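You operate a simulated robot arm through the tools that you are given. There is no shell and no other tool. Be economical: measure what you need, move in short steps, check, and stop when the job is done.

Carry out the task below with a simulated two-armed robot. There is one attempt and no reset: what you move stays moved.

## Task
Lock off and swap section 3's plug for the blue-knobbed one.
Fine: the old plug sits in the holder; the catch ends shut.

It is judged by the outcome, as a careful person would: the job done as asked, and still so three seconds after it is handed in. It fails if anything else is knocked over, pushed out of place, dropped, spilled or broken.

## Robot
Two 7-joint arms with two-finger parallel grippers on one trunk, on a base that drives. Base frame: it is fixed to the floor where the robot stands at the start and does not move with it; the origin is under the middle of the robot, x ahead of it, y to its left, z up. Lengths are in m, angles in rad, forces in N, time in s.
The left shoulder is at the start at [0.05, 0.187, 1.035], the right one opposite. With the tool pointing down near the work surface each hand reaches from about 0.1 to 0.66 m from the robot's upright axis, wherever it stands, measured 20 degrees to its own side. Places, roughly: red extruder switch [0.5, 0, 0.8]; catch of section three [1.4, 0.3, 1.2]; middle socket of the plug holder [-0.2, 1.6, 0.8]; section three port [1.4, 0.2, 1.1]; pump start button [0.4, 0.1, 1.4]; pump stop button [0.4, 0.1, 1.3]; screw start button [0.4, 0.1, 1.2]; screw stop button [0.5, 0, 1.2]; black screw jog button [0.4, 0.1, 1.2]; blue reset button on the strip [0.4, 0.1, 1.1]; heat switch [0.5, 0, 1]; screw speed knob [0.5, 0, 0.9]; centre cap of the red stop on the button strip [0.5, 0, 1.5]; blue tap one [1.4, 0.8, 1]; blue tap two [1.3, 0.5, 1]; blue tap three [1.3, 0.3, 1]. Payload 3.43 kg a hand.
The tool frame of a hand sits at the grasp point between the pads (the TCP): z along the fingers, y along the line on which they close. The tips reach 0.03 m beyond it. The gripper opens to 0.094 m. The fingers are 0.028 m wide and 0.01 m thick; the gripper's body (0.05 by 0.096 m) begins 0.055 m behind the TCP.
Orientation is told as [roll, pitch, yaw] about the base's x, y, z axes, in that order, counted from this pose: with the fingers straight down and closing along the base's y, the tool's x points along the base's -x, its y along +y and its z along -z.

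## Interface
- The arms move only by the tool servo_tool. It takes "left_increments", "right_increments" or both (then of equal length, played together; a hand with none holds still); each is a list of rows, each an object of numbers (a shift or turn left out is 0, a gripper value left out holds the last): "tx", "ty", "tz": the shift along the base's x, y, z in units of 400 mm (1.0 is 400 mm); "ax", "ay", "az": the turn, a rotation vector about the base's x, y, z in units of 90 degrees (1.0 is 90 degrees); "claw": the gripper command, from -1 (shut) to 1 (fully open), values between in proportion. In form: [{"tx": .., "ty": .., "tz": .., "ax": .., "ay": .., "az": .., "claw": ..}, ...]. A call has 1 to 10 rows; each row is the pose to reach, as a shift and turn from the pose commanded when the call began. A call with a number of a shift or a turn outside -1 to 1 is refused whole. A row lasts 0.2 s, in which the tool goes at most 0.05 m and 0.15 rad; a call with a longer step from one row to the next is refused whole, and so is a gripper value outside its range. A pose out of reach is approached as far as the arm can. The call stops where the force on the tool passes 40 N (or 10 N more than at its start, if that is more) or the arm is blocked; 0.2 s more then pass. Each finger travels about 0.153 m/s and halts on what it meets, pressing with about 23 N; the grip force reading is that of the motor and also rises with nothing between the fingers. The clock runs only during rows and for 0.2 s after the last one: add rows that repeat a pose to give the fingers time. The reply holds the time, the measured pose of the TCP, the force on the tool along the base axes, the opening and the grip force, in the units named above and with some noise, and new pictures: "views" is both (left out), scene, wrist or none (wrist: the cameras of the hands that moved).
- Cameras (640 x 400 px; columns grow to the right, rows downward): "scene" is now at [0.1483, 0.0059, 1.2074]; the picture's right is [0.07, -1.00, 0.00], its down [-0.46, -0.03, -0.89] and it looks along [0.88, 0.06, -0.46] (base axes); focal length 241 px, centre (320, 200). "left" rides on the left gripper at [0.076, -0.014, -0.103] in its tool frame; the picture's right is [0.18, 0.98, 0.00], its down [-0.75, 0.14, -0.64] and it looks along [-0.63, 0.12, 0.77] (tool axes); focal length 243 px, centre (320, 200). "right" rides on the right gripper at [0.076, 0.014, -0.102] in its tool frame; the picture's right is [-0.18, 0.98, 0.00], its down [-0.75, -0.14, -0.64] and it looks along [-0.63, -0.12, 0.77] (tool axes); focal length 243 px, centre (320, 200). There is no depth. A picture from a camera that has moved, and an enlarged one, comes with that camera's place and axes in the base frame and with its lens.
- lift_body(by): slides the trunk up (or, below 0, down) by that many m; the arms and the scene camera ride with it, the base frame stays. It gives what a move gives, with no picture.
- base_move(legs): drives the robot by 1 to 6 legs, each [ahead, left, turn to the left] in m, m and rad, along the robot's own axes; the way and the turn of a leg run together, so that a leg with both is an arc; at most 1.5 m and 3.142 rad a leg. The arms and the cameras ride along, it lands a little off, and it stops where it bumps. It gives what a move gives, and a new picture of the scene camera.
- pan_tilt(pan, tilt): turns the head with the scene camera to pan (to the left, within 1.396 rad either way) and tilt (down, from -0.506 to 1.204), counted from straight ahead of the robot. It gives what a move gives, and a new picture of the scene camera.
- zoom(camera, box): a new picture of the part [left, top, right, bottom] of that camera's present view, enlarged. It takes no simulated time.
- sign_off(): hands the job in; it is judged then, once.

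Go step by step. Nothing tells you exact positions but the pictures and the camera data: compare them with the known pose of the tool, close in by small moves and look again before you grip or let go. The budget is 120 turns and 260 pictures, counting those below and the enlarged ones. Unless the task says otherwise, let go and move clear before handing in, and close with one line.

The tools are called after "Request:" by a JSON object that holds its "name" and its "arguments". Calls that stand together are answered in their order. servo_tool: Moves the arms, as the interface text tells. Its arguments: {"type":"object","properties":{"left_increments":{"type":"array","items":{"type":"object","properties":{"tx":{"type":"number"},"ty":{"type":"number"},"tz":{"type":"number"},"ax":{"type":"number"},"ay":{"type":"number"},"az":{"type":"number"},"claw":{"type":"number"}}}},"right_increments":{"type":"array","items":{"type":"object","properties":{"tx":{"type":"number"},"ty":{"type":"number"},"tz":{"type":"number"},"ax":{"type":"number"},"ay":{"type":"number"},"az":{"type":"number"},"claw":{"type":"number"}}}},"views":{"type":"string","enum":["both","scene","wrist","none"]}},"required":[]} The other tools are called the same way: lift_body (by) slides the trunk up or down; base_move (legs) drives the base; pan_tilt (pan, tilt) turns the head that bears the scene camera; zoom (camera, box) takes an enlarged picture of a part of a camera's view; sign_off () hands the job in.

At the start:

```text
time: 0.0
left_ee_pos: [0.3163, 0.1265, 0.9532]
left_tool_rot: [-0.001, -0.001, 0.0]
left_wrist_force: [-0.4, -0.4, 0.4]
left_width: 0.0939
left_finger_force: 0.1
right_ee_pos: [0.4043, -0.2319, 1.0004]
right_tool_rot: [0.0, -0.001, -0.002]
right_wrist_force: [-0.3, -0.3, -0.8]
right_width: 0.0943
right_finger_force: 0.0
trunk travel left (down, up): [-0.25, 0.182]
robot x, y, heading: [0.0033, -0.0002, 0.005]
head pan, tilt: [0.065, 0.483]
```

scene: 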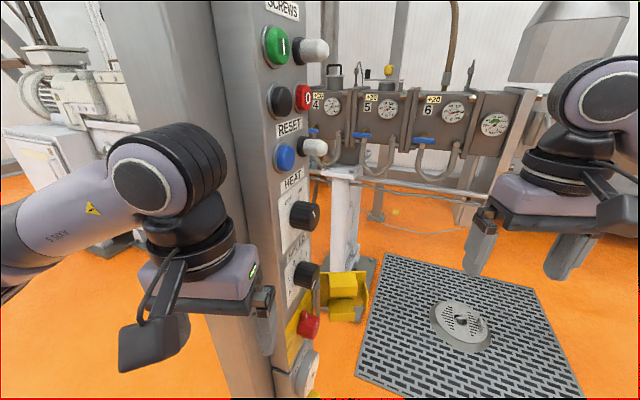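
right: 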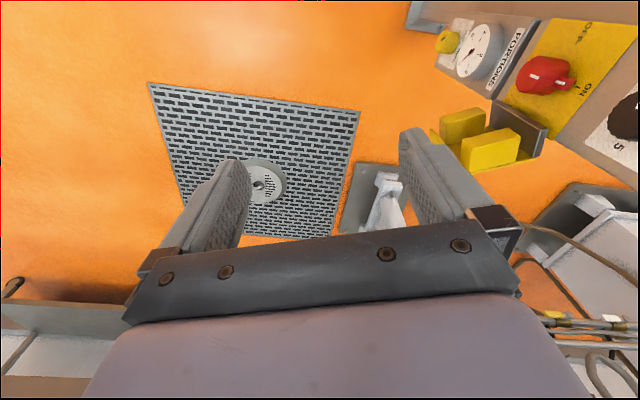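
left: 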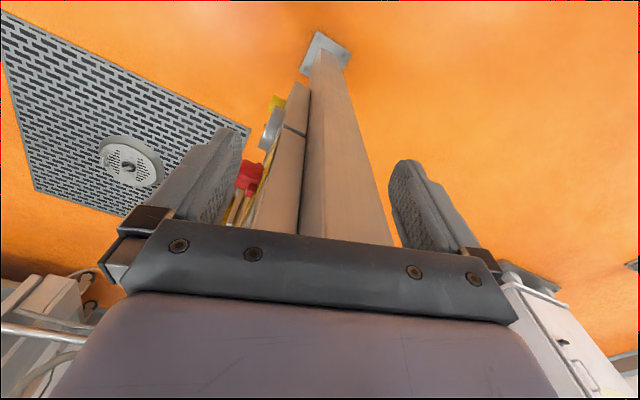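

I see the button strip just ahead, with the barrel sections 4–6 behind it. I'll look closer at the red switch and around the room before moving anything.

Request:
{"name": "zoom", "arguments": {"camera": "right", "box": [400, 0, 640, 200]}}

Request:
{"name": "zoom", "arguments": {"camera": "scene", "box": [220, 0, 540, 200]}}

Request:
{"name": "zoom", "arguments": {"camera": "scene", "box": [220, 180, 420, 400]}}

Request:
{"name": "pan_tilt", "arguments": {"pan": 0.9, "tilt": 0.3}}

```text
2.00 times, centred on (520, 100) of right
camera zoom: at [0.3275, -0.2167, 1.1025], right [0.19, 0.98, 0.0], down [0.75, -0.14, 0.64], along [0.63, -0.12, -0.77], focal length 485 px, centre (-80, 400)
```

zoom: 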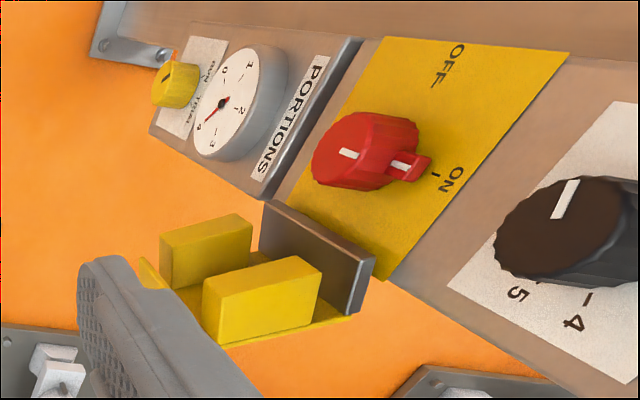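

```text
2.00 times, centred on (380, 100) of scene
camera zoom: at [0.1483, 0.0059, 1.2074], right [0.07, -1.0, 0.0], down [-0.46, -0.03, -0.89], along [0.88, 0.06, -0.46], focal length 482 px, centre (200, 400)
```

zoom: 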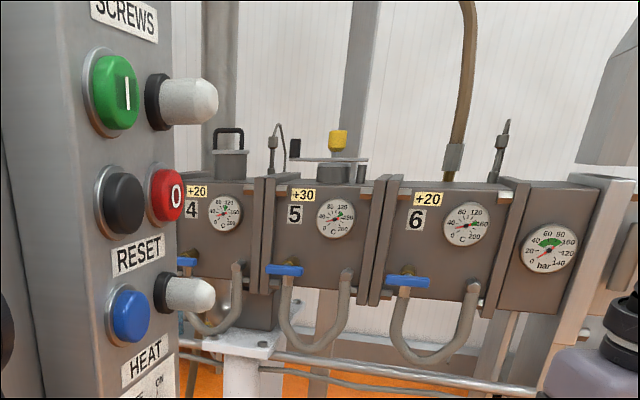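

```text
1.82 times, centred on (320, 290) of scene
camera zoom: at [0.1483, 0.0059, 1.2074], right [0.07, -1.0, 0.0], down [-0.46, -0.03, -0.89], along [0.88, 0.06, -0.46], focal length 438 px, centre (320, 36)
```

zoom: 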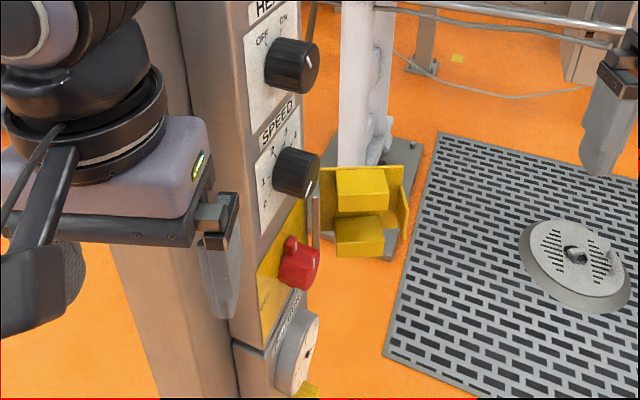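

```text
time: 1.2
left_ee_pos: [0.3161, 0.1283, 0.9531]
left_tool_rot: [0.0, -0.001, 0.001]
left_wrist_force: [-0.3, 0.6, -0.9]
left_width: 0.094
left_finger_force: 0.0
right_ee_pos: [0.4034, -0.2313, 0.9996]
right_tool_rot: [0.0, 0.0, 0.0]
right_wrist_force: [-0.7, 0.5, -0.2]
right_width: 0.0939
right_finger_force: 0.0
trunk travel left (down, up): [-0.25, 0.182]
robot x, y, heading: [-0.0009, -0.0011, 0.001]
head pan, tilt: [0.901, 0.3]
camera scene: at [0.1153, 0.0731, 1.2243], right [0.78, -0.62, 0.0], down [-0.18, -0.23, -0.96], along [0.59, 0.75, -0.3], focal length 241 px, centre (320, 200)
```

scene: 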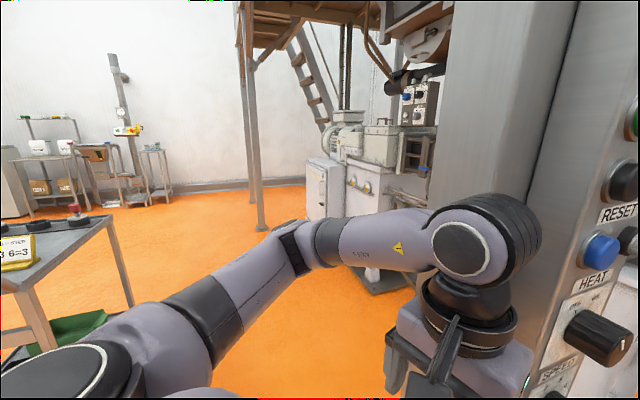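

To the left there's a table with a note card and something red-knobbed. I'll look that way.

Request:
{"name": "pan_tilt", "arguments": {"pan": 1.39, "tilt": 0.4}}

Request:
{"name": "base_move", "arguments": {"legs": [[0, 0, 0.6]]}}

```text
time: 2.1
left_ee_pos: [0.3153, 0.1293, 0.9532]
left_tool_rot: [0.0, -0.002, 0.0]
left_wrist_force: [0.3, -0.1, -0.4]
left_width: 0.094
left_finger_force: 0.0
right_ee_pos: [0.4039, -0.2306, 1.0006]
right_tool_rot: [0.0, 0.0, -0.003]
right_wrist_force: [0.4, -0.4, -0.2]
right_width: 0.094
right_finger_force: 0.1
trunk travel left (down, up): [-0.25, 0.182]
robot x, y, heading: [-0.0015, 0.0015, -0.004]
head pan, tilt: [1.389, 0.4]
camera scene: at [0.074, 0.0911, 1.2151], right [0.98, -0.18, 0.0], down [-0.07, -0.38, -0.92], along [0.17, 0.91, -0.39], focal length 241 px, centre (320, 200)
```

scene: 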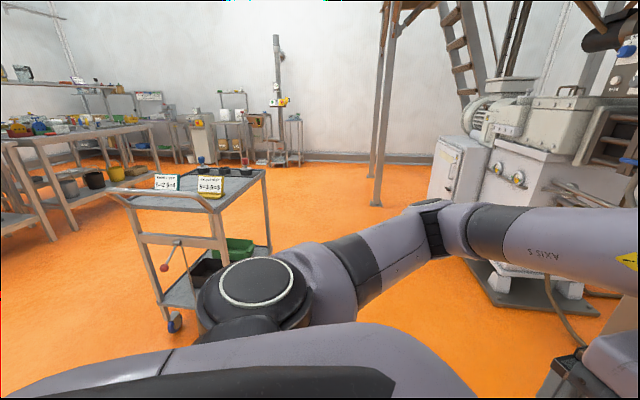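

```text
time: 3.9
left_ee_pos: [0.218, 0.2609, 0.9534]
left_tool_rot: [0.003, -0.003, 0.488]
left_wrist_force: [0.4, 0.2, -0.4]
left_width: 0.0941
left_finger_force: 0.2
right_ee_pos: [0.4634, -0.0256, 1.0019]
right_tool_rot: [-0.018, 0.013, 0.499]
right_wrist_force: [-1.7, -17.3, 3.5]
right_width: 0.0853
right_finger_force: 0.0
trunk travel left (down, up): [-0.25, 0.182]
robot x, y, heading: [0.0003, 0.0007, 0.494]
head pan, tilt: [1.389, 0.4]
stopped in leg 1: the force on the tool passed its limit (the readings are from after the stop); the commanded pose is now the measured one
camera scene: at [0.0219, 0.1129, 1.2153], right [0.95, 0.3, 0.0], down [0.12, -0.37, -0.92], along [-0.28, 0.88, -0.39], focal length 241 px, centre (320, 200)
```

scene: 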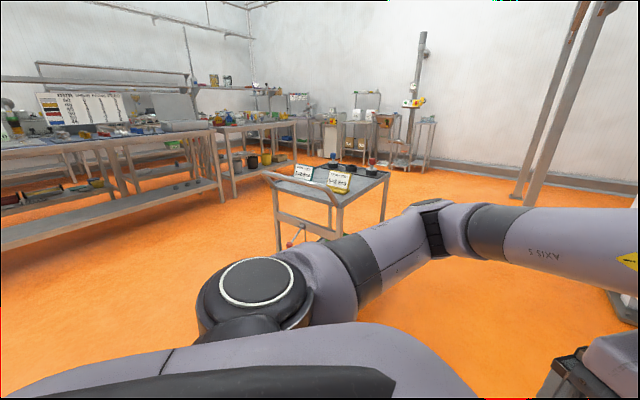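

The right finger brushed the button strip during that turn, so I'll turn back and check the strip for damage. I'll also read the cards on the cart.

Request:
{"name": "zoom", "arguments": {"camera": "scene", "box": [250, 130, 410, 230]}}

Request:
{"name": "base_move", "arguments": {"legs": [[0, 0, -0.3]]}}

Request:
{"name": "pan_tilt", "arguments": {"pan": -0.2, "tilt": 0.5}}

```text
4.00 times, centred on (330, 180) of scene
camera zoom: at [0.0219, 0.1129, 1.2153], right [0.95, 0.3, 0.0], down [0.12, -0.37, -0.92], along [-0.28, 0.88, -0.39], focal length 963 px, centre (280, 280)
```

zoom: 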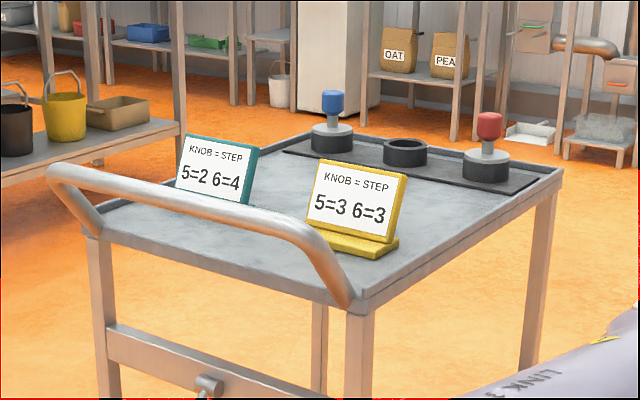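

```text
time: 5.2
left_ee_pos: [0.2833, 0.1892, 0.9529]
left_tool_rot: [-0.001, -0.001, 0.201]
left_wrist_force: [0.3, -0.4, 0.3]
left_width: 0.0942
left_finger_force: 0.0
right_ee_pos: [0.4385, -0.1517, 1.0002]
right_tool_rot: [-0.016, 0.014, 0.211]
right_wrist_force: [0.0, 0.2, 1.1]
right_width: 0.094
right_finger_force: 0.2
trunk travel left (down, up): [-0.25, 0.182]
robot x, y, heading: [0.0007, -0.0012, 0.203]
head pan, tilt: [1.389, 0.4]
camera scene: at [0.0542, 0.1037, 1.2151], right [1.0, 0.02, 0.0], down [0.01, -0.39, -0.92], along [-0.02, 0.92, -0.39], focal length 241 px, centre (320, 200)
```

scene: 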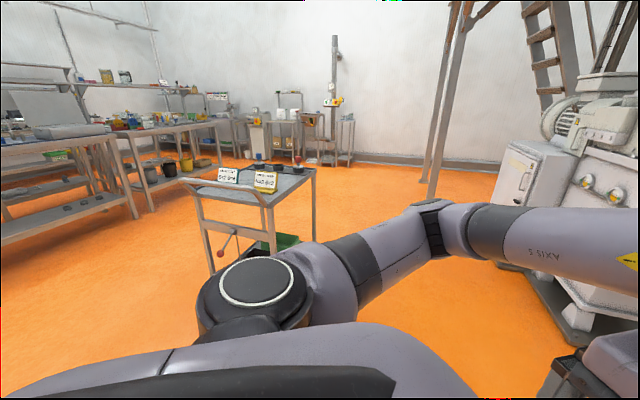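

```text
time: 6.9
left_ee_pos: [0.2843, 0.1884, 0.9525]
left_tool_rot: [0.001, 0.0, 0.2]
left_wrist_force: [0.7, 0.8, 0.2]
left_width: 0.0944
left_finger_force: 0.0
right_ee_pos: [0.4386, -0.1525, 1.0004]
right_tool_rot: [-0.015, 0.012, 0.212]
right_wrist_force: [0.4, -0.6, 0.3]
right_width: 0.0943
right_finger_force: 0.1
trunk travel left (down, up): [-0.25, 0.182]
robot x, y, heading: [0.0006, 0.0002, 0.202]
head pan, tilt: [-0.201, 0.499]
camera scene: at [0.1469, 0.0113, 1.2059], right [0.0, -1.0, 0.0], down [-0.48, 0.0, -0.88], along [0.88, 0.0, -0.48], focal length 241 px, centre (320, 200)
```

scene: 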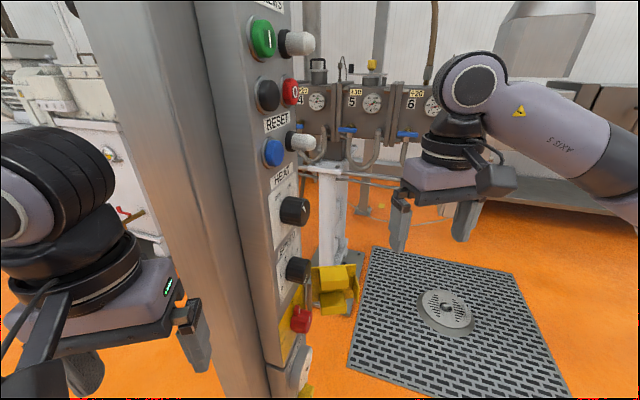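

The strip looks unchanged. Next I want a close look at the red switch and the yellow bracket beside it.

Request:
{"name": "zoom", "arguments": {"camera": "scene", "box": [260, 240, 380, 400]}}

Request:
{"name": "zoom", "arguments": {"camera": "right", "box": [320, 0, 640, 200]}}

Request:
{"name": "pan_tilt", "arguments": {"pan": -0.35, "tilt": 0.85}}

```text
2.50 times, centred on (320, 320) of scene
camera zoom: at [0.1469, 0.0113, 1.2059], right [0.0, -1.0, 0.0], down [-0.48, 0.0, -0.88], along [0.88, 0.0, -0.48], focal length 602 px, centre (320, -100)
```

zoom: 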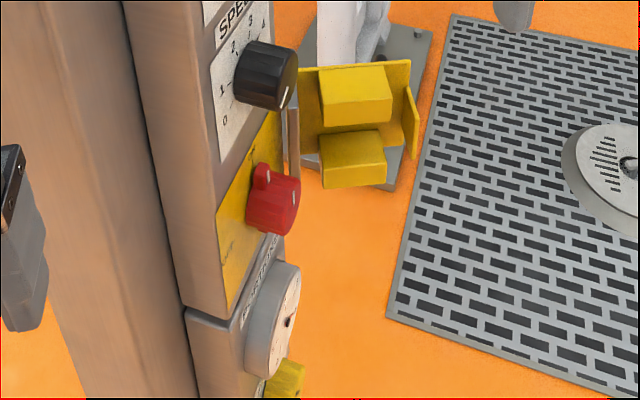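

```text
2.00 times, centred on (480, 100) of right
camera zoom: at [0.3618, -0.1517, 1.104], right [-0.03, 1.0, -0.02], down [0.77, 0.03, 0.63], along [0.63, 0.0, -0.77], focal length 485 px, centre (0, 400)
```

zoom: 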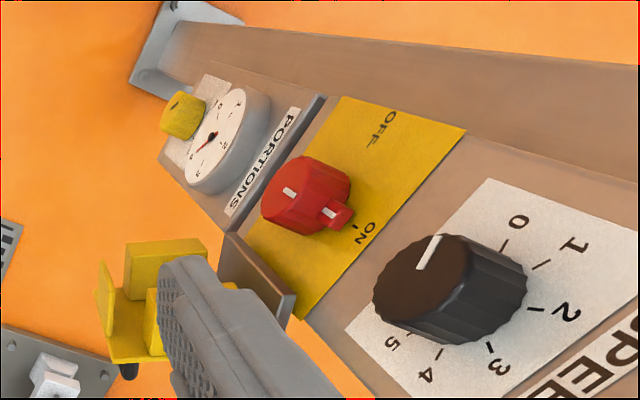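

```text
time: 7.7
left_ee_pos: [0.2835, 0.1877, 0.9534]
left_tool_rot: [0.001, 0.0, 0.202]
left_wrist_force: [0.1, 0.4, 0.3]
left_width: 0.0942
left_finger_force: 0.0
right_ee_pos: [0.4378, -0.1534, 1.0016]
right_tool_rot: [-0.017, 0.014, 0.211]
right_wrist_force: [0.2, -0.1, 0.5]
right_width: 0.0939
right_finger_force: 0.1
trunk travel left (down, up): [-0.25, 0.182]
robot x, y, heading: [-0.0006, -0.0032, 0.201]
head pan, tilt: [-0.351, 0.85]
camera scene: at [0.1333, -0.0005, 1.176], right [-0.15, -0.99, 0.0], down [-0.74, 0.11, -0.66], along [0.65, -0.1, -0.75], focal length 241 px, centre (320, 200)
```

scene: 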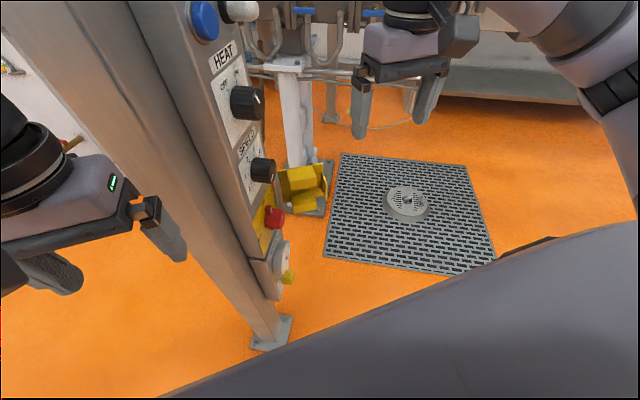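

The yellow part looks like a hinged lock-off flap, mounted on the strip's edge beside the red switch. The switch is at ON. I'll move back and to the right so I can face the strip and measure.

Request:
{"name": "base_move", "arguments": {"legs": [[-0.2, -0.1, 0], [0, -0.35, 0], [0, 0, 0.45]]}}

Request:
{"name": "pan_tilt", "arguments": {"pan": 0.1, "tilt": 0.45}}

```text
time: 12.7
left_ee_pos: [0.0721, -0.2055, 0.9526]
left_tool_rot: [0.0, 0.001, 0.648]
left_wrist_force: [-0.8, 0.3, 0.3]
left_width: 0.0936
left_finger_force: 0.0
right_ee_pos: [0.3582, -0.4449, 1.0009]
right_tool_rot: [-0.015, 0.014, 0.659]
right_wrist_force: [0.2, -0.2, -0.3]
right_width: 0.0942
right_finger_force: 0.0
trunk travel left (down, up): [-0.25, 0.182]
robot x, y, heading: [-0.1034, -0.499, 0.647]
head pan, tilt: [-0.351, 0.85]
camera scene: at [0.0176, -0.4405, 1.1759], right [0.29, -0.96, 0.0], down [-0.72, -0.22, -0.66], along [0.63, 0.19, -0.75], focal length 241 px, centre (320, 200)
```

scene: 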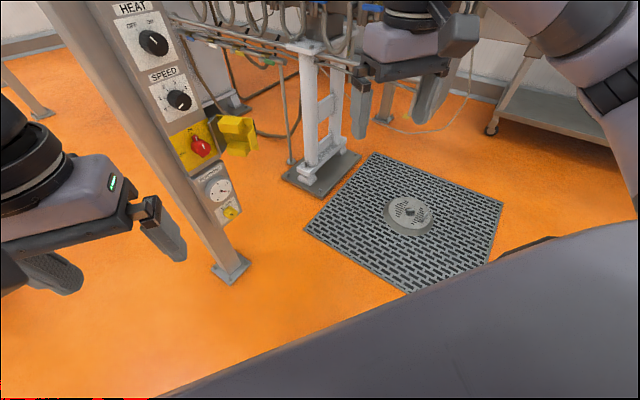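

```text
time: 13.6
left_ee_pos: [0.0729, -0.205, 0.9527]
left_tool_rot: [0.0, -0.002, 0.65]
left_wrist_force: [0.0, 0.6, -0.5]
left_width: 0.094
left_finger_force: 0.0
right_ee_pos: [0.3587, -0.4443, 1.0008]
right_tool_rot: [-0.017, 0.013, 0.659]
right_wrist_force: [0.4, 0.7, -0.4]
right_width: 0.0939
right_finger_force: 0.1
trunk travel left (down, up): [-0.25, 0.182]
robot x, y, heading: [-0.1013, -0.4957, 0.651]
head pan, tilt: [0.099, 0.45]
camera scene: at [0.0103, -0.4011, 1.2103], right [0.68, -0.73, 0.0], down [-0.32, -0.3, -0.9], along [0.66, 0.61, -0.44], focal length 241 px, centre (320, 200)
```

scene: 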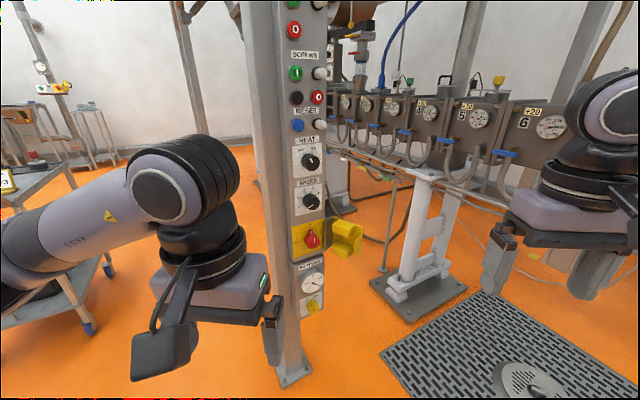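

Request:
{"name": "zoom", "arguments": {"camera": "scene", "box": [280, 190, 376, 250]}}

Request:
{"name": "zoom", "arguments": {"camera": "scene", "box": [260, 0, 500, 170]}}

```text
6.67 times, centred on (328, 220) of scene
camera zoom: at [0.0103, -0.4011, 1.2103], right [0.68, -0.73, 0.0], down [-0.32, -0.3, -0.9], along [0.66, 0.61, -0.44], focal length 1606 px, centre (267, 67)
```

zoom: 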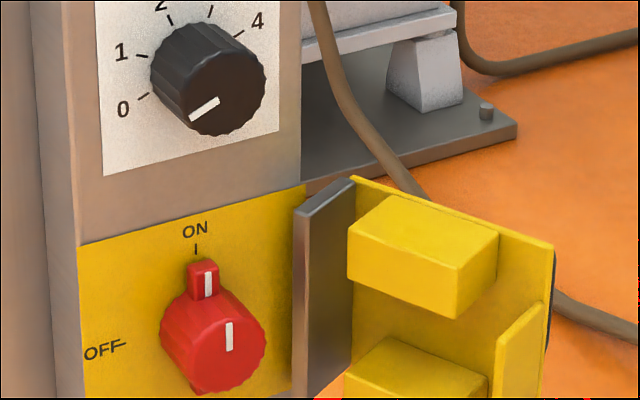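

```text
2.35 times, centred on (380, 85) of scene
camera zoom: at [0.0103, -0.4011, 1.2103], right [0.68, -0.73, 0.0], down [-0.32, -0.3, -0.9], along [0.66, 0.61, -0.44], focal length 567 px, centre (179, 471)
```

zoom: 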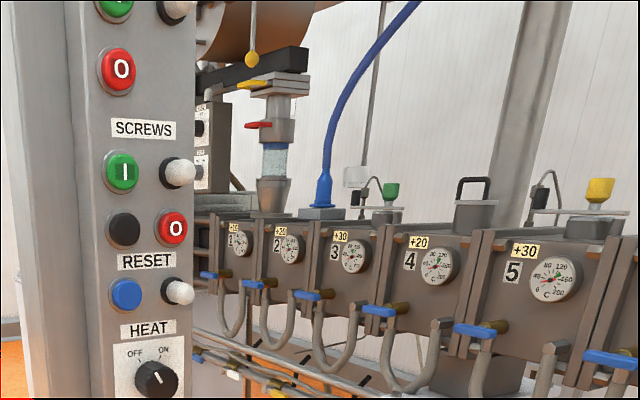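

The switch is at ON (tab up), OFF is to the left, and the flap is hinged on the right. The flap's two blocks would straddle the tab once it is at OFF. I place the knob front at about (0.457, 0.04, 0.755), with the face looking towards (-0.34, -0.94). I'll drive to stand square to it.

Request:
{"name": "base_move", "arguments": {"legs": [[0.193, -0.159, 0], [0, 0, 0.57]]}}

Request:
{"name": "pan_tilt", "arguments": {"pan": -0.05, "tilt": 0.6}}

Request:
{"name": "zoom", "arguments": {"camera": "scene", "box": [220, 120, 420, 260]}}

```text
time: 17.0
left_ee_pos: [0.1342, -0.1649, 0.9537]
left_tool_rot: [0.0, 0.001, 1.222]
left_wrist_force: [0.8, -1.1, -1.0]
left_width: 0.0941
left_finger_force: 0.0
right_ee_pos: [0.5061, -0.2113, 1.0005]
right_tool_rot: [-0.016, 0.014, 1.229]
right_wrist_force: [-0.3, -0.6, -0.2]
right_width: 0.0941
right_finger_force: 0.1
trunk travel left (down, up): [-0.25, 0.182]
robot x, y, heading: [0.147, -0.5049, 1.22]
head pan, tilt: [0.099, 0.45]
camera scene: at [0.1889, -0.362, 1.2104], right [0.97, -0.25, 0.0], down [-0.11, -0.42, -0.9], along [0.22, 0.87, -0.44], focal length 241 px, centre (320, 200)
```

scene: 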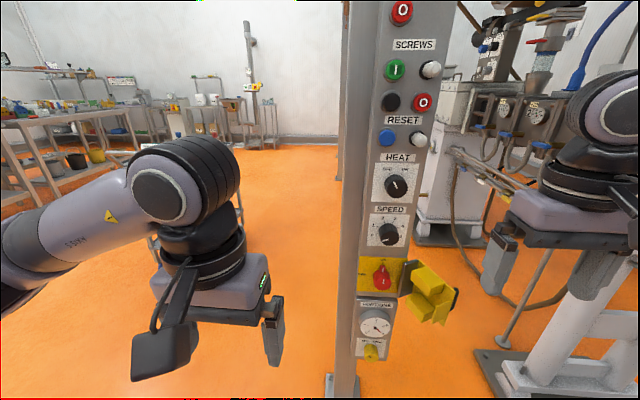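

```text
time: 17.7
left_ee_pos: [0.1361, -0.165, 0.9518]
left_tool_rot: [0.001, 0.002, 1.22]
left_wrist_force: [0.0, 0.1, -0.1]
left_width: 0.094
left_finger_force: 0.1
right_ee_pos: [0.5065, -0.2111, 1.0007]
right_tool_rot: [-0.015, 0.016, 1.23]
right_wrist_force: [-0.3, -0.3, -0.6]
right_width: 0.0941
right_finger_force: 0.1
trunk travel left (down, up): [-0.25, 0.182]
robot x, y, heading: [0.1448, -0.506, 1.222]
head pan, tilt: [-0.051, 0.6]
camera scene: at [0.2006, -0.3696, 1.1969], right [0.92, -0.39, 0.0], down [-0.22, -0.52, -0.83], along [0.32, 0.76, -0.56], focal length 241 px, centre (320, 200)
```

scene: 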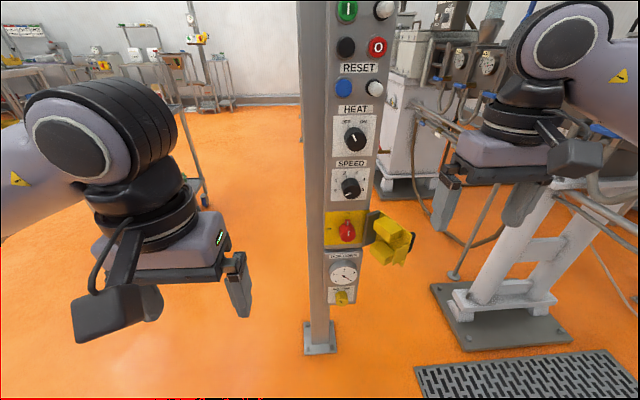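

```text
2.86 times, centred on (320, 190) of scene
camera zoom: at [0.2006, -0.3696, 1.1969], right [0.92, -0.39, 0.0], down [-0.22, -0.52, -0.83], along [0.32, 0.76, -0.56], focal length 688 px, centre (320, 229)
```

zoom: 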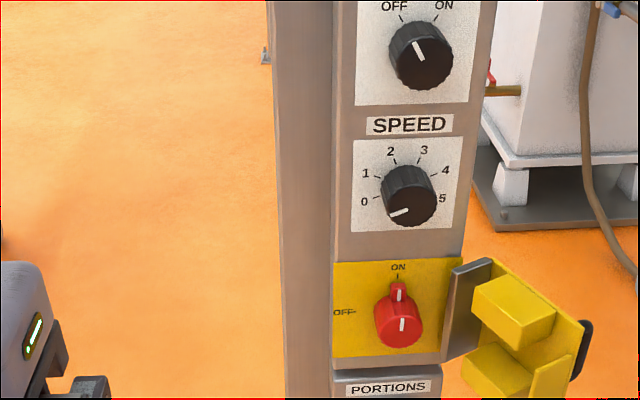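

The two views agree: knob front near (0.458, 0.040, 0.757), normal (-0.30, -0.95). I'll now tip the right hand up to horizontal, clear of everything.

Request:
{"name": "servo_tool", "arguments": {"right_increments": [{"ax": 0.09, "ay": -0.029, "ty": 0.02}, {"ax": 0.18, "ay": -0.058, "ty": 0.04}, {"ax": 0.27, "ay": -0.087, "ty": 0.06}, {"ax": 0.36, "ay": -0.115, "ty": 0.08}, {"ax": 0.45, "ay": -0.144, "ty": 0.1}, {"ax": 0.54, "ay": -0.172, "ty": 0.12}, {"ax": 0.63, "ay": -0.201, "ty": 0.14}, {"ax": 0.72, "ay": -0.23, "ty": 0.16}, {"ax": 0.81, "ay": -0.258, "ty": 0.18}, {"ax": 0.9, "ay": -0.287, "ty": 0.2}], "views": "both"}}

```text
time: 19.9
left_ee_pos: [0.1345, -0.1646, 0.9533]
left_tool_rot: [0.001, 0.0, 1.22]
left_wrist_force: [0.3, -0.2, -0.2]
left_width: 0.094
left_finger_force: 0.1
right_ee_pos: [0.5061, -0.1384, 1.0005]
right_tool_rot: [0.109, -1.321, 1.133]
right_wrist_force: [0.3, 0.2, 0.0]
right_width: 0.094
right_finger_force: 0.0
right hand out of reach, approached as far as the arm can: row 10
trunk travel left (down, up): [-0.25, 0.182]
robot x, y, heading: [0.148, -0.5059, 1.221]
head pan, tilt: [-0.051, 0.6]
camera scene: at [0.2007, -0.3697, 1.1968], right [0.92, -0.39, 0.0], down [-0.22, -0.52, -0.83], along [0.32, 0.76, -0.56], focal length 241 px, centre (320, 200)
camera right: at [0.4524, -0.2454, 0.9524], right [-0.91, 0.36, 0.2], down [0.01, -0.47, 0.88], along [0.41, 0.81, 0.42], focal length 243 px, centre (320, 200)
```

scene: 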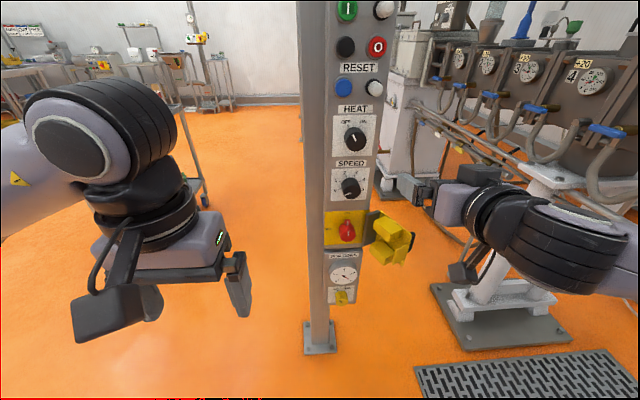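
right: 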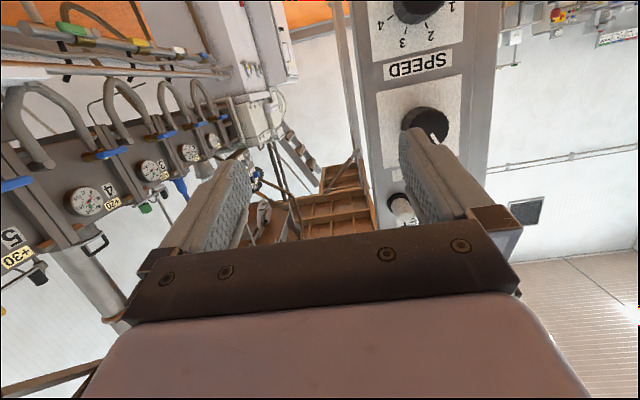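

The hand is nearly level. I'll bring it in front of the switch and finish levelling as it goes.

Request:
{"name": "servo_tool", "arguments": {"right_increments": [{"tx": -0.05, "tz": -0.06}, {"tx": -0.1, "tz": -0.12, "ty": 0.0, "ax": 0.03, "ay": -0.01}, {"tx": -0.14, "tz": -0.2, "ty": 0.02, "ax": 0.06, "ay": -0.02}, {"tx": -0.17, "tz": -0.28, "ty": 0.04, "ax": 0.09, "ay": -0.03, "az": 0.01}, {"tx": -0.18, "tz": -0.36, "ty": 0.06, "ax": 0.12, "ay": -0.038, "az": 0.02}, {"tx": -0.185, "tz": -0.45, "ty": 0.08, "ax": 0.143, "ay": -0.046, "az": 0.02}, {"tx": -0.185, "tz": -0.54, "ty": 0.1, "ax": 0.143, "ay": -0.046, "az": 0.02}, {"tx": -0.185, "tz": -0.607, "ty": 0.12, "ax": 0.143, "ay": -0.046, "az": 0.02}], "views": "both"}}

```text
time: 21.7
left_ee_pos: [0.1349, -0.1653, 0.9538]
left_tool_rot: [-0.002, 0.0, 1.22]
left_wrist_force: [-0.4, 0.3, 0.1]
left_width: 0.0938
left_finger_force: 0.0
right_ee_pos: [0.3516, -0.0934, 0.8429]
right_tool_rot: [0.974, -1.539, 0.294]
right_wrist_force: [-0.2, 0.6, -0.2]
right_width: 0.0942
right_finger_force: 0.0
right hand out of reach, approached as far as the arm can: row 2, 3, 4, 5, 6, 7, 8
trunk travel left (down, up): [-0.25, 0.182]
robot x, y, heading: [0.1448, -0.504, 1.221]
head pan, tilt: [-0.051, 0.6]
camera scene: at [0.2007, -0.37, 1.1969], right [0.92, -0.39, 0.0], down [-0.22, -0.52, -0.83], along [0.32, 0.76, -0.56], focal length 241 px, centre (320, 200)
camera right: at [0.3054, -0.1873, 0.7685], right [-0.93, 0.29, 0.21], down [-0.03, -0.65, 0.76], along [0.36, 0.7, 0.61], focal length 243 px, centre (320, 200)
```

scene: 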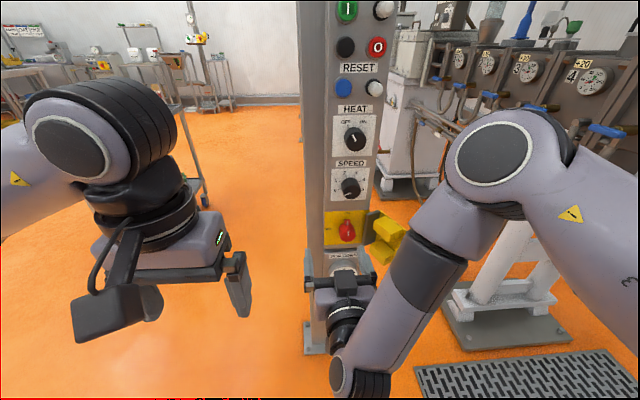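
right: 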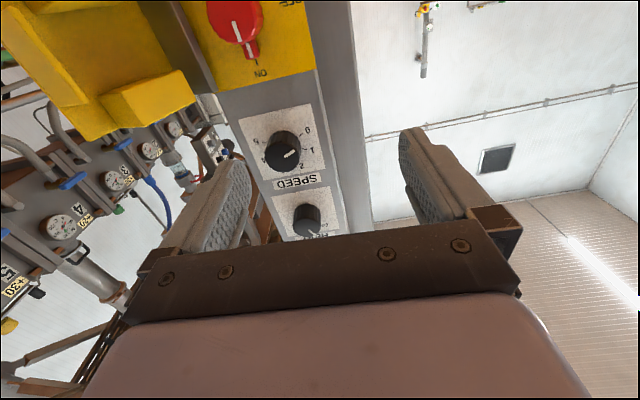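

The arm is folded at its limit here. I'll back off a little and lower the trunk so the forearm can lie flatter.

Request:
{"name": "base_move", "arguments": {"legs": [[-0.12, 0, 0.04]]}}

Request:
{"name": "lift_body", "arguments": {"by": -0.2}}

Request:
{"name": "servo_tool", "arguments": {"right_increments": [{"tz": 0.1}, {"tz": 0.2, "tx": 0.05}, {"tz": 0.285, "tx": 0.08, "ty": 0.05}, {"tz": 0.285, "tx": 0.1, "ty": 0.1}], "views": "both"}}

```text
time: 22.9
left_ee_pos: [0.0841, -0.2796, 0.953]
left_tool_rot: [0.001, 0.001, 1.26]
left_wrist_force: [-0.4, -0.2, 0.2]
left_width: 0.0938
left_finger_force: 0.1
right_ee_pos: [0.297, -0.1998, 0.8421]
right_tool_rot: [0.951, -1.539, 0.357]
right_wrist_force: [0.8, 0.0, -0.6]
right_width: 0.0939
right_finger_force: 0.0
trunk travel left (down, up): [-0.25, 0.182]
robot x, y, heading: [0.1093, -0.6223, 1.262]
head pan, tilt: [-0.051, 0.6]
camera scene: at [0.1562, -0.4814, 1.1969], right [0.94, -0.35, 0.0], down [-0.2, -0.53, -0.83], along [0.29, 0.77, -0.56], focal length 241 px, centre (320, 200)
```

scene: 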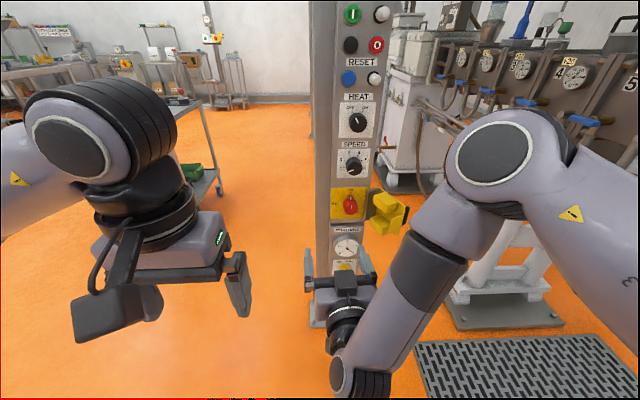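

```text
time: 25.1
left_ee_pos: [0.0828, -0.2786, 0.752]
left_tool_rot: [0.002, -0.001, 1.259]
left_wrist_force: [-0.5, 0.0, -0.5]
left_width: 0.0939
left_finger_force: 0.2
right_ee_pos: [0.2958, -0.1998, 0.6429]
right_tool_rot: [0.948, -1.537, 0.358]
right_wrist_force: [-0.3, 0.2, 0.3]
right_width: 0.0941
right_finger_force: 0.1
trunk travel left (down, up): [-0.05, 0.382]
robot x, y, heading: [0.1073, -0.6211, 1.26]
head pan, tilt: [-0.051, 0.6]
```

```text
time: 26.1
left_ee_pos: [0.0829, -0.2802, 0.7527]
left_tool_rot: [0.001, -0.001, 1.261]
left_wrist_force: [-0.1, -0.1, 0.0]
left_width: 0.0942
left_finger_force: 0.0
right_ee_pos: [0.3387, -0.1566, 0.7569]
right_tool_rot: [0.92, -1.537, 0.388]
right_wrist_force: [0.3, 0.1, -0.1]
right_width: 0.094
right_finger_force: 0.0
trunk travel left (down, up): [-0.05, 0.382]
robot x, y, heading: [0.1094, -0.6169, 1.264]
head pan, tilt: [-0.051, 0.6]
camera scene: at [0.1563, -0.4812, 0.9969], right [0.94, -0.35, 0.0], down [-0.2, -0.53, -0.83], along [0.29, 0.77, -0.56], focal length 241 px, centre (320, 200)
camera right: at [0.2955, -0.253, 0.6828], right [-0.94, 0.26, 0.21], down [-0.01, -0.65, 0.76], along [0.33, 0.72, 0.61], focal length 243 px, centre (320, 200)
```

scene: 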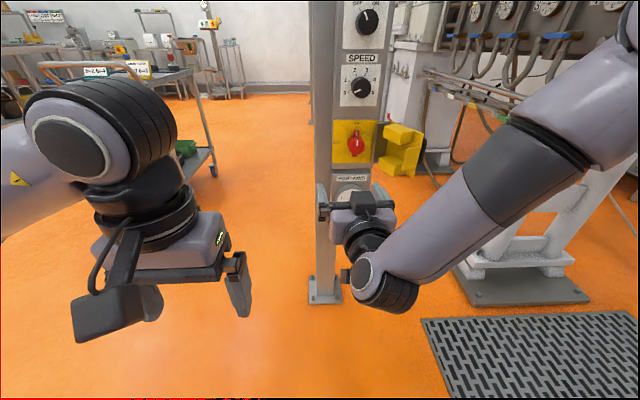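
right: 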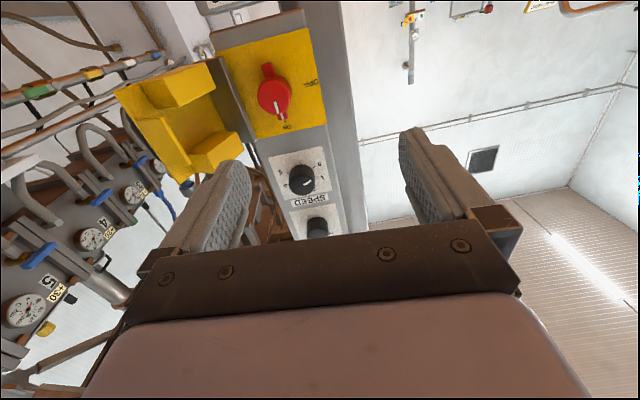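

The hand is level and pointing at the strip, and the new ray puts the knob at about (0.45, 0.037, 0.752). I'll line up 10 cm out and look.

Request:
{"name": "servo_tool", "arguments": {"right_increments": [{"tx": 0.09, "ty": 0.06, "az": -0.015}, {"tx": 0.17, "ty": 0.12, "az": -0.03}, {"tx": 0.225, "ty": 0.19, "az": -0.03}, {"tx": 0.23, "ty": 0.25, "az": -0.03}], "views": "both"}}

Request:
{"name": "zoom", "arguments": {"camera": "scene", "box": [280, 90, 480, 230]}}

```text
time: 27.1
left_ee_pos: [0.0835, -0.2787, 0.7533]
left_tool_rot: [0.001, 0.001, 1.26]
left_wrist_force: [0.5, 0.4, -1.2]
left_width: 0.0941
left_finger_force: 0.0
right_ee_pos: [0.4086, -0.0522, 0.7743]
right_tool_rot: [0.724, -1.533, 0.523]
right_wrist_force: [0.4, 0.0, 0.5]
right_width: 0.0938
right_finger_force: 0.0
right hand out of reach, approached as far as the arm can: row 2, 3, 4
trunk travel left (down, up): [-0.05, 0.382]
robot x, y, heading: [0.1091, -0.6204, 1.262]
head pan, tilt: [-0.051, 0.6]
camera scene: at [0.1563, -0.4812, 0.9969], right [0.94, -0.35, 0.0], down [-0.2, -0.53, -0.83], along [0.29, 0.77, -0.56], focal length 241 px, centre (320, 200)
camera right: at [0.3603, -0.145, 0.7009], right [-0.92, 0.32, 0.21], down [-0.05, -0.64, 0.77], along [0.38, 0.7, 0.61], focal length 243 px, centre (320, 200)
```

scene: 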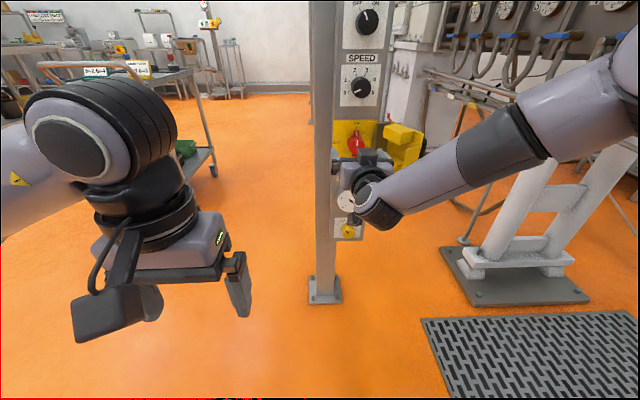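
right: 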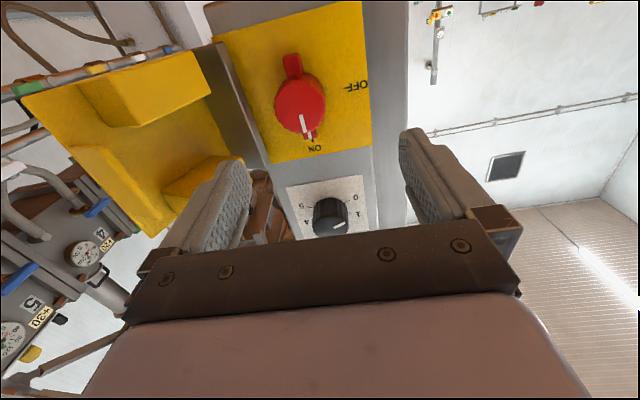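

```text
2.86 times, centred on (380, 160) of scene
camera zoom: at [0.1563, -0.4812, 0.9969], right [0.94, -0.35, 0.0], down [-0.2, -0.53, -0.83], along [0.29, 0.77, -0.56], focal length 688 px, centre (149, 314)
```

zoom: 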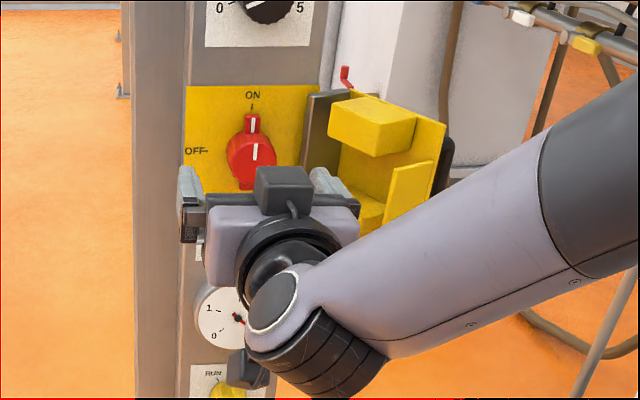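

The wrist is at its limit, so I'll hold the arm's shape and use the base and trunk to close in, checking partway.

Request:
{"name": "lift_body", "arguments": {"by": -0.018}}

Request:
{"name": "base_move", "arguments": {"legs": [[0.045, -0.022, 0]]}}

Request:
{"name": "servo_tool", "arguments": {"right_increments": [{"claw": 1}], "views": "wrist"}}

Request:
{"name": "zoom", "arguments": {"camera": "scene", "box": [280, 90, 480, 230]}}

```text
time: 27.7
left_ee_pos: [0.083, -0.2789, 0.7339]
left_tool_rot: [0.0, 0.001, 1.26]
left_wrist_force: [0.1, 0.0, 0.5]
left_width: 0.094
left_finger_force: 0.1
right_ee_pos: [0.4085, -0.0516, 0.7556]
right_tool_rot: [0.731, -1.529, 0.514]
right_wrist_force: [-0.2, 0.5, -0.2]
right_width: 0.0942
right_finger_force: 0.1
trunk travel left (down, up): [-0.032, 0.4]
robot x, y, heading: [0.108, -0.6226, 1.265]
head pan, tilt: [-0.051, 0.6]
```

```text
time: 28.7
left_ee_pos: [0.1168, -0.2425, 0.7354]
left_tool_rot: [0.002, 0.002, 1.26]
left_wrist_force: [-0.1, 0.2, 0.2]
left_width: 0.0942
left_finger_force: 0.1
right_ee_pos: [0.4433, -0.014, 0.7567]
right_tool_rot: [0.732, -1.529, 0.515]
right_wrist_force: [0.5, -0.4, -0.3]
right_width: 0.0938
right_finger_force: 0.1
trunk travel left (down, up): [-0.032, 0.4]
robot x, y, heading: [0.1431, -0.5813, 1.262]
head pan, tilt: [-0.051, 0.6]
camera scene: at [0.1906, -0.4443, 0.9789], right [0.94, -0.35, 0.0], down [-0.2, -0.53, -0.83], along [0.29, 0.77, -0.56], focal length 241 px, centre (320, 200)
```

scene: 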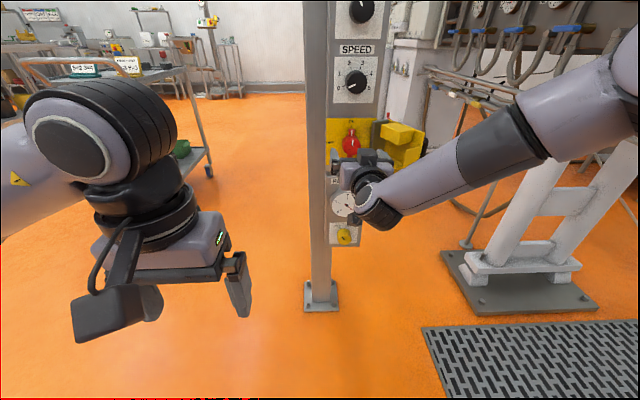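

```text
time: 29.1
left_ee_pos: [0.1166, -0.2432, 0.7345]
left_tool_rot: [0.0, -0.001, 1.259]
left_wrist_force: [-0.3, 0.4, 0.8]
left_width: 0.0941
left_finger_force: 0.0
right_ee_pos: [0.4433, -0.0134, 0.7547]
right_tool_rot: [0.733, -1.532, 0.513]
right_wrist_force: [-0.6, 0.7, 0.1]
right_width: 0.0939
right_finger_force: 0.1
trunk travel left (down, up): [-0.032, 0.4]
robot x, y, heading: [0.1431, -0.5846, 1.261]
head pan, tilt: [-0.051, 0.6]
camera right: at [0.394, -0.1083, 0.6828], right [-0.93, 0.32, 0.21], down [-0.04, -0.64, 0.77], along [0.38, 0.7, 0.61], focal length 243 px, centre (320, 200)
```

right: 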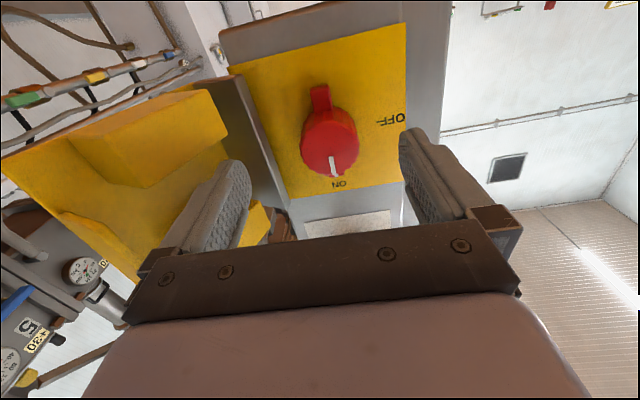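

```text
2.86 times, centred on (380, 160) of scene
camera zoom: at [0.1906, -0.4443, 0.9788], right [0.94, -0.35, 0.0], down [-0.2, -0.53, -0.83], along [0.29, 0.77, -0.56], focal length 688 px, centre (149, 314)
```

zoom: 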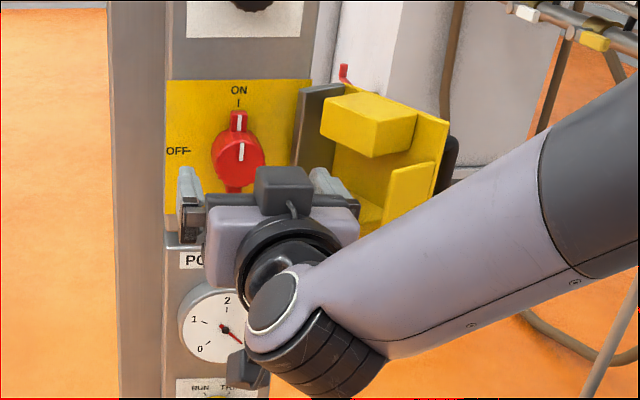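

The tool axis now lines up with the knob, about 6 cm short. I'll drive the last bit ahead.

Request:
{"name": "base_move", "arguments": {"legs": [[0.058, 0, 0]]}}

Request:
{"name": "servo_tool", "arguments": {"right_increments": [{"claw": 1}], "views": "wrist"}}

Request:
{"name": "zoom", "arguments": {"camera": "scene", "box": [280, 90, 480, 230]}}

```text
time: 30.1
left_ee_pos: [0.1344, -0.1887, 0.7352]
left_tool_rot: [0.0, 0.002, 1.258]
left_wrist_force: [0.9, -0.2, 0.7]
left_width: 0.094
left_finger_force: 0.2
right_ee_pos: [0.4579, 0.0334, 0.7547]
right_tool_rot: [0.732, -1.532, 0.517]
right_wrist_force: [0.3, -5.3, 0.9]
right_width: 0.0931
right_finger_force: 0.1
trunk travel left (down, up): [-0.032, 0.4]
robot x, y, heading: [0.1603, -0.5309, 1.262]
head pan, tilt: [-0.051, 0.6]
stopped in leg 1: the force on the tool passed its limit (the readings are from after the stop); the commanded pose is now the measured one
camera scene: at [0.2078, -0.3922, 0.9789], right [0.94, -0.35, 0.0], down [-0.2, -0.53, -0.83], along [0.29, 0.77, -0.56], focal length 241 px, centre (320, 200)
```

scene: 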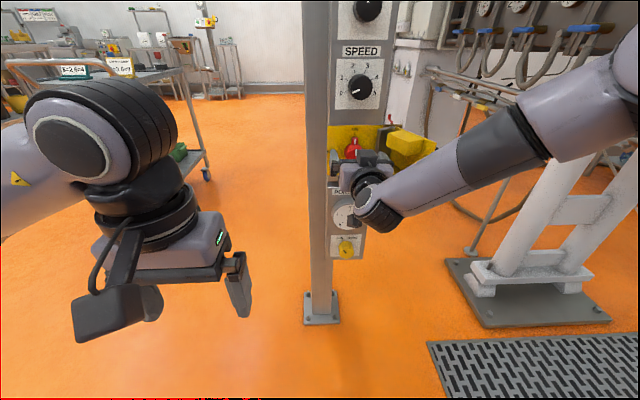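

```text
time: 30.5
left_ee_pos: [0.1348, -0.1902, 0.7361]
left_tool_rot: [0.002, 0.001, 1.258]
left_wrist_force: [-0.2, -0.6, -0.5]
left_width: 0.094
left_finger_force: 0.0
right_ee_pos: [0.4583, 0.0334, 0.7548]
right_tool_rot: [0.728, -1.531, 0.52]
right_wrist_force: [-0.4, -8.0, 2.1]
right_width: 0.0926
right_finger_force: 0.0
trunk travel left (down, up): [-0.032, 0.4]
robot x, y, heading: [0.1594, -0.5268, 1.254]
head pan, tilt: [-0.051, 0.6]
camera right: at [0.4097, -0.0593, 0.682], right [-0.93, 0.32, 0.21], down [-0.04, -0.64, 0.77], along [0.38, 0.7, 0.6], focal length 243 px, centre (320, 200)
```

right: 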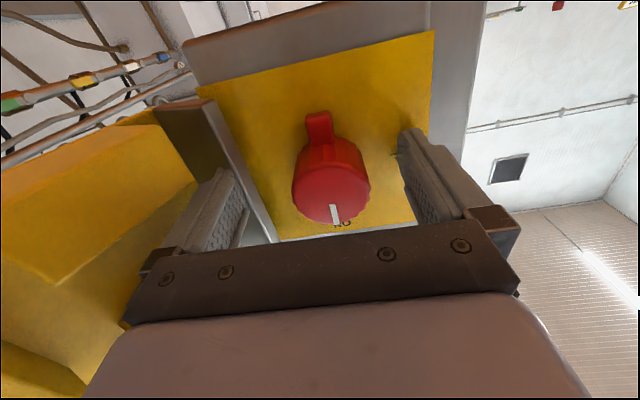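

```text
2.86 times, centred on (380, 160) of scene
camera zoom: at [0.2077, -0.3923, 0.979], right [0.94, -0.35, 0.0], down [-0.2, -0.53, -0.83], along [0.29, 0.77, -0.56], focal length 688 px, centre (149, 314)
```

zoom: 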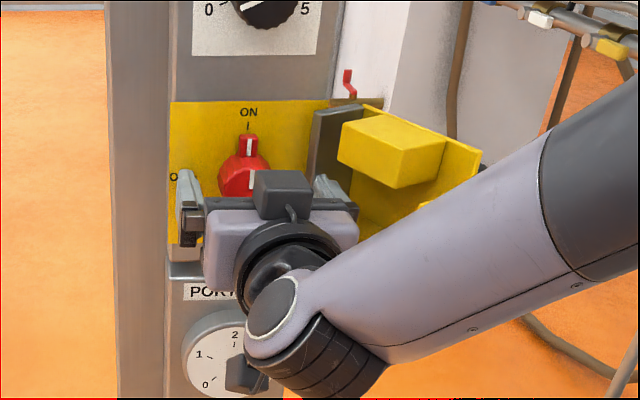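

The left fingertip has just met the plate, with the knob between the fingers. I'll ease back 5 mm and close on it.

Request:
{"name": "servo_tool", "arguments": {"right_increments": [{"tx": -0.004, "ty": -0.013, "claw": 0.6}, {"tx": -0.004, "ty": -0.013, "claw": 0.0}, {"tx": -0.004, "ty": -0.013, "claw": -0.4}, {"tx": -0.004, "ty": -0.013, "claw": -1}, {"tx": -0.004, "ty": -0.013, "claw": -1}], "views": "wrist"}}

```text
time: 31.7
left_ee_pos: [0.1331, -0.1905, 0.7338]
left_tool_rot: [-0.002, 0.002, 1.261]
left_wrist_force: [0.1, 0.1, -0.1]
left_width: 0.094
left_finger_force: 0.1
right_ee_pos: [0.4525, 0.0305, 0.7564]
right_tool_rot: [0.671, -1.534, 0.584]
right_wrist_force: [-19.6, 12.4, 2.3]
right_width: 0.0439
right_finger_force: 45.1
trunk travel left (down, up): [-0.032, 0.4]
robot x, y, heading: [0.164, -0.5284, 1.258]
head pan, tilt: [-0.051, 0.6]
camera right: at [0.4041, -0.0637, 0.683], right [-0.93, 0.31, 0.21], down [-0.04, -0.64, 0.77], along [0.37, 0.71, 0.6], focal length 243 px, centre (320, 200)
```

right: 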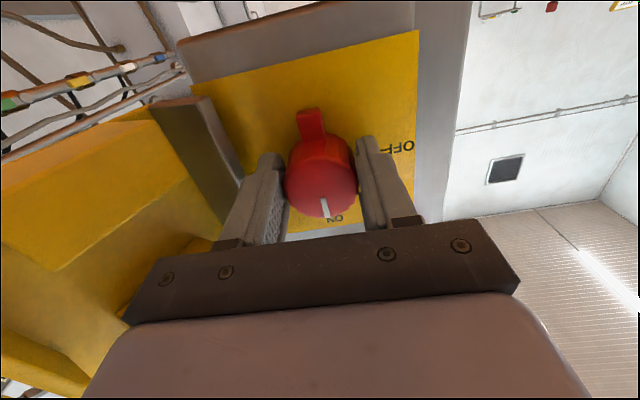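

I have the knob at 44 mm. I'll ease the side load and turn counter-clockwise toward OFF.

Request:
{"name": "servo_tool", "arguments": {"right_increments": [{"tx": -0.01, "ty": 0.003, "ax": -0.028, "ay": -0.085}, {"tx": -0.01, "ty": 0.003, "ax": -0.056, "ay": -0.17}, {"tx": -0.01, "ty": 0.003, "ax": -0.084, "ay": -0.255}, {"tx": -0.01, "ty": 0.003, "ax": -0.112, "ay": -0.34}, {"tx": -0.01, "ty": 0.003, "ax": -0.14, "ay": -0.425}, {"tx": -0.01, "ty": 0.003, "ax": -0.168, "ay": -0.51}, {"tx": -0.01, "ty": 0.003, "ax": -0.196, "ay": -0.595}, {"tx": -0.01, "ty": 0.003, "ax": -0.224, "ay": -0.68}, {"tx": -0.01, "ty": 0.003, "ax": -0.252, "ay": -0.765}, {"tx": -0.01, "ty": 0.003, "ax": -0.28, "ay": -0.85}], "views": "both"}}

```text
time: 33.9
left_ee_pos: [0.1338, -0.1901, 0.7371]
left_tool_rot: [-0.001, -0.002, 1.261]
left_wrist_force: [0.0, 0.5, 0.5]
left_width: 0.0939
left_finger_force: 0.0
right_ee_pos: [0.4517, 0.0309, 0.7585]
right_tool_rot: [-1.582, -0.189, 2.791]
right_wrist_force: [6.6, -1.4, 25.9]
right_width: 0.0415
right_finger_force: 44.7
trunk travel left (down, up): [-0.032, 0.4]
robot x, y, heading: [0.1572, -0.5278, 1.258]
head pan, tilt: [-0.051, 0.6]
camera scene: at [0.2072, -0.3933, 0.9794], right [0.94, -0.35, 0.0], down [-0.2, -0.53, -0.83], along [0.29, 0.77, -0.56], focal length 241 px, centre (320, 200)
camera right: at [0.485, -0.0899, 0.7299], right [-0.34, 0.14, -0.93], down [-0.89, -0.36, 0.27], along [-0.3, 0.92, 0.24], focal length 243 px, centre (320, 200)
```

scene: 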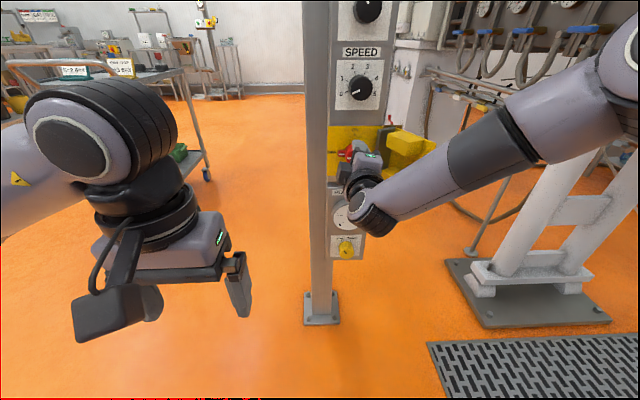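
right: 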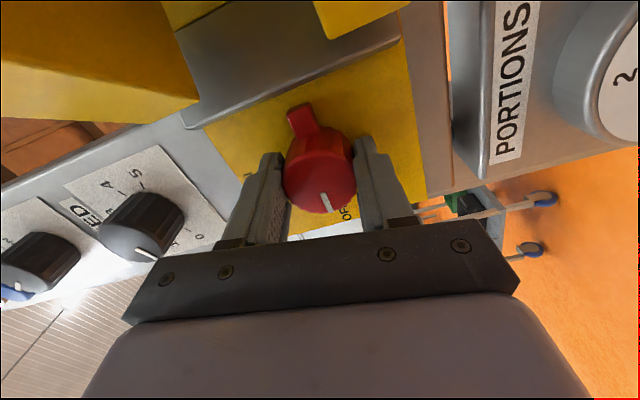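

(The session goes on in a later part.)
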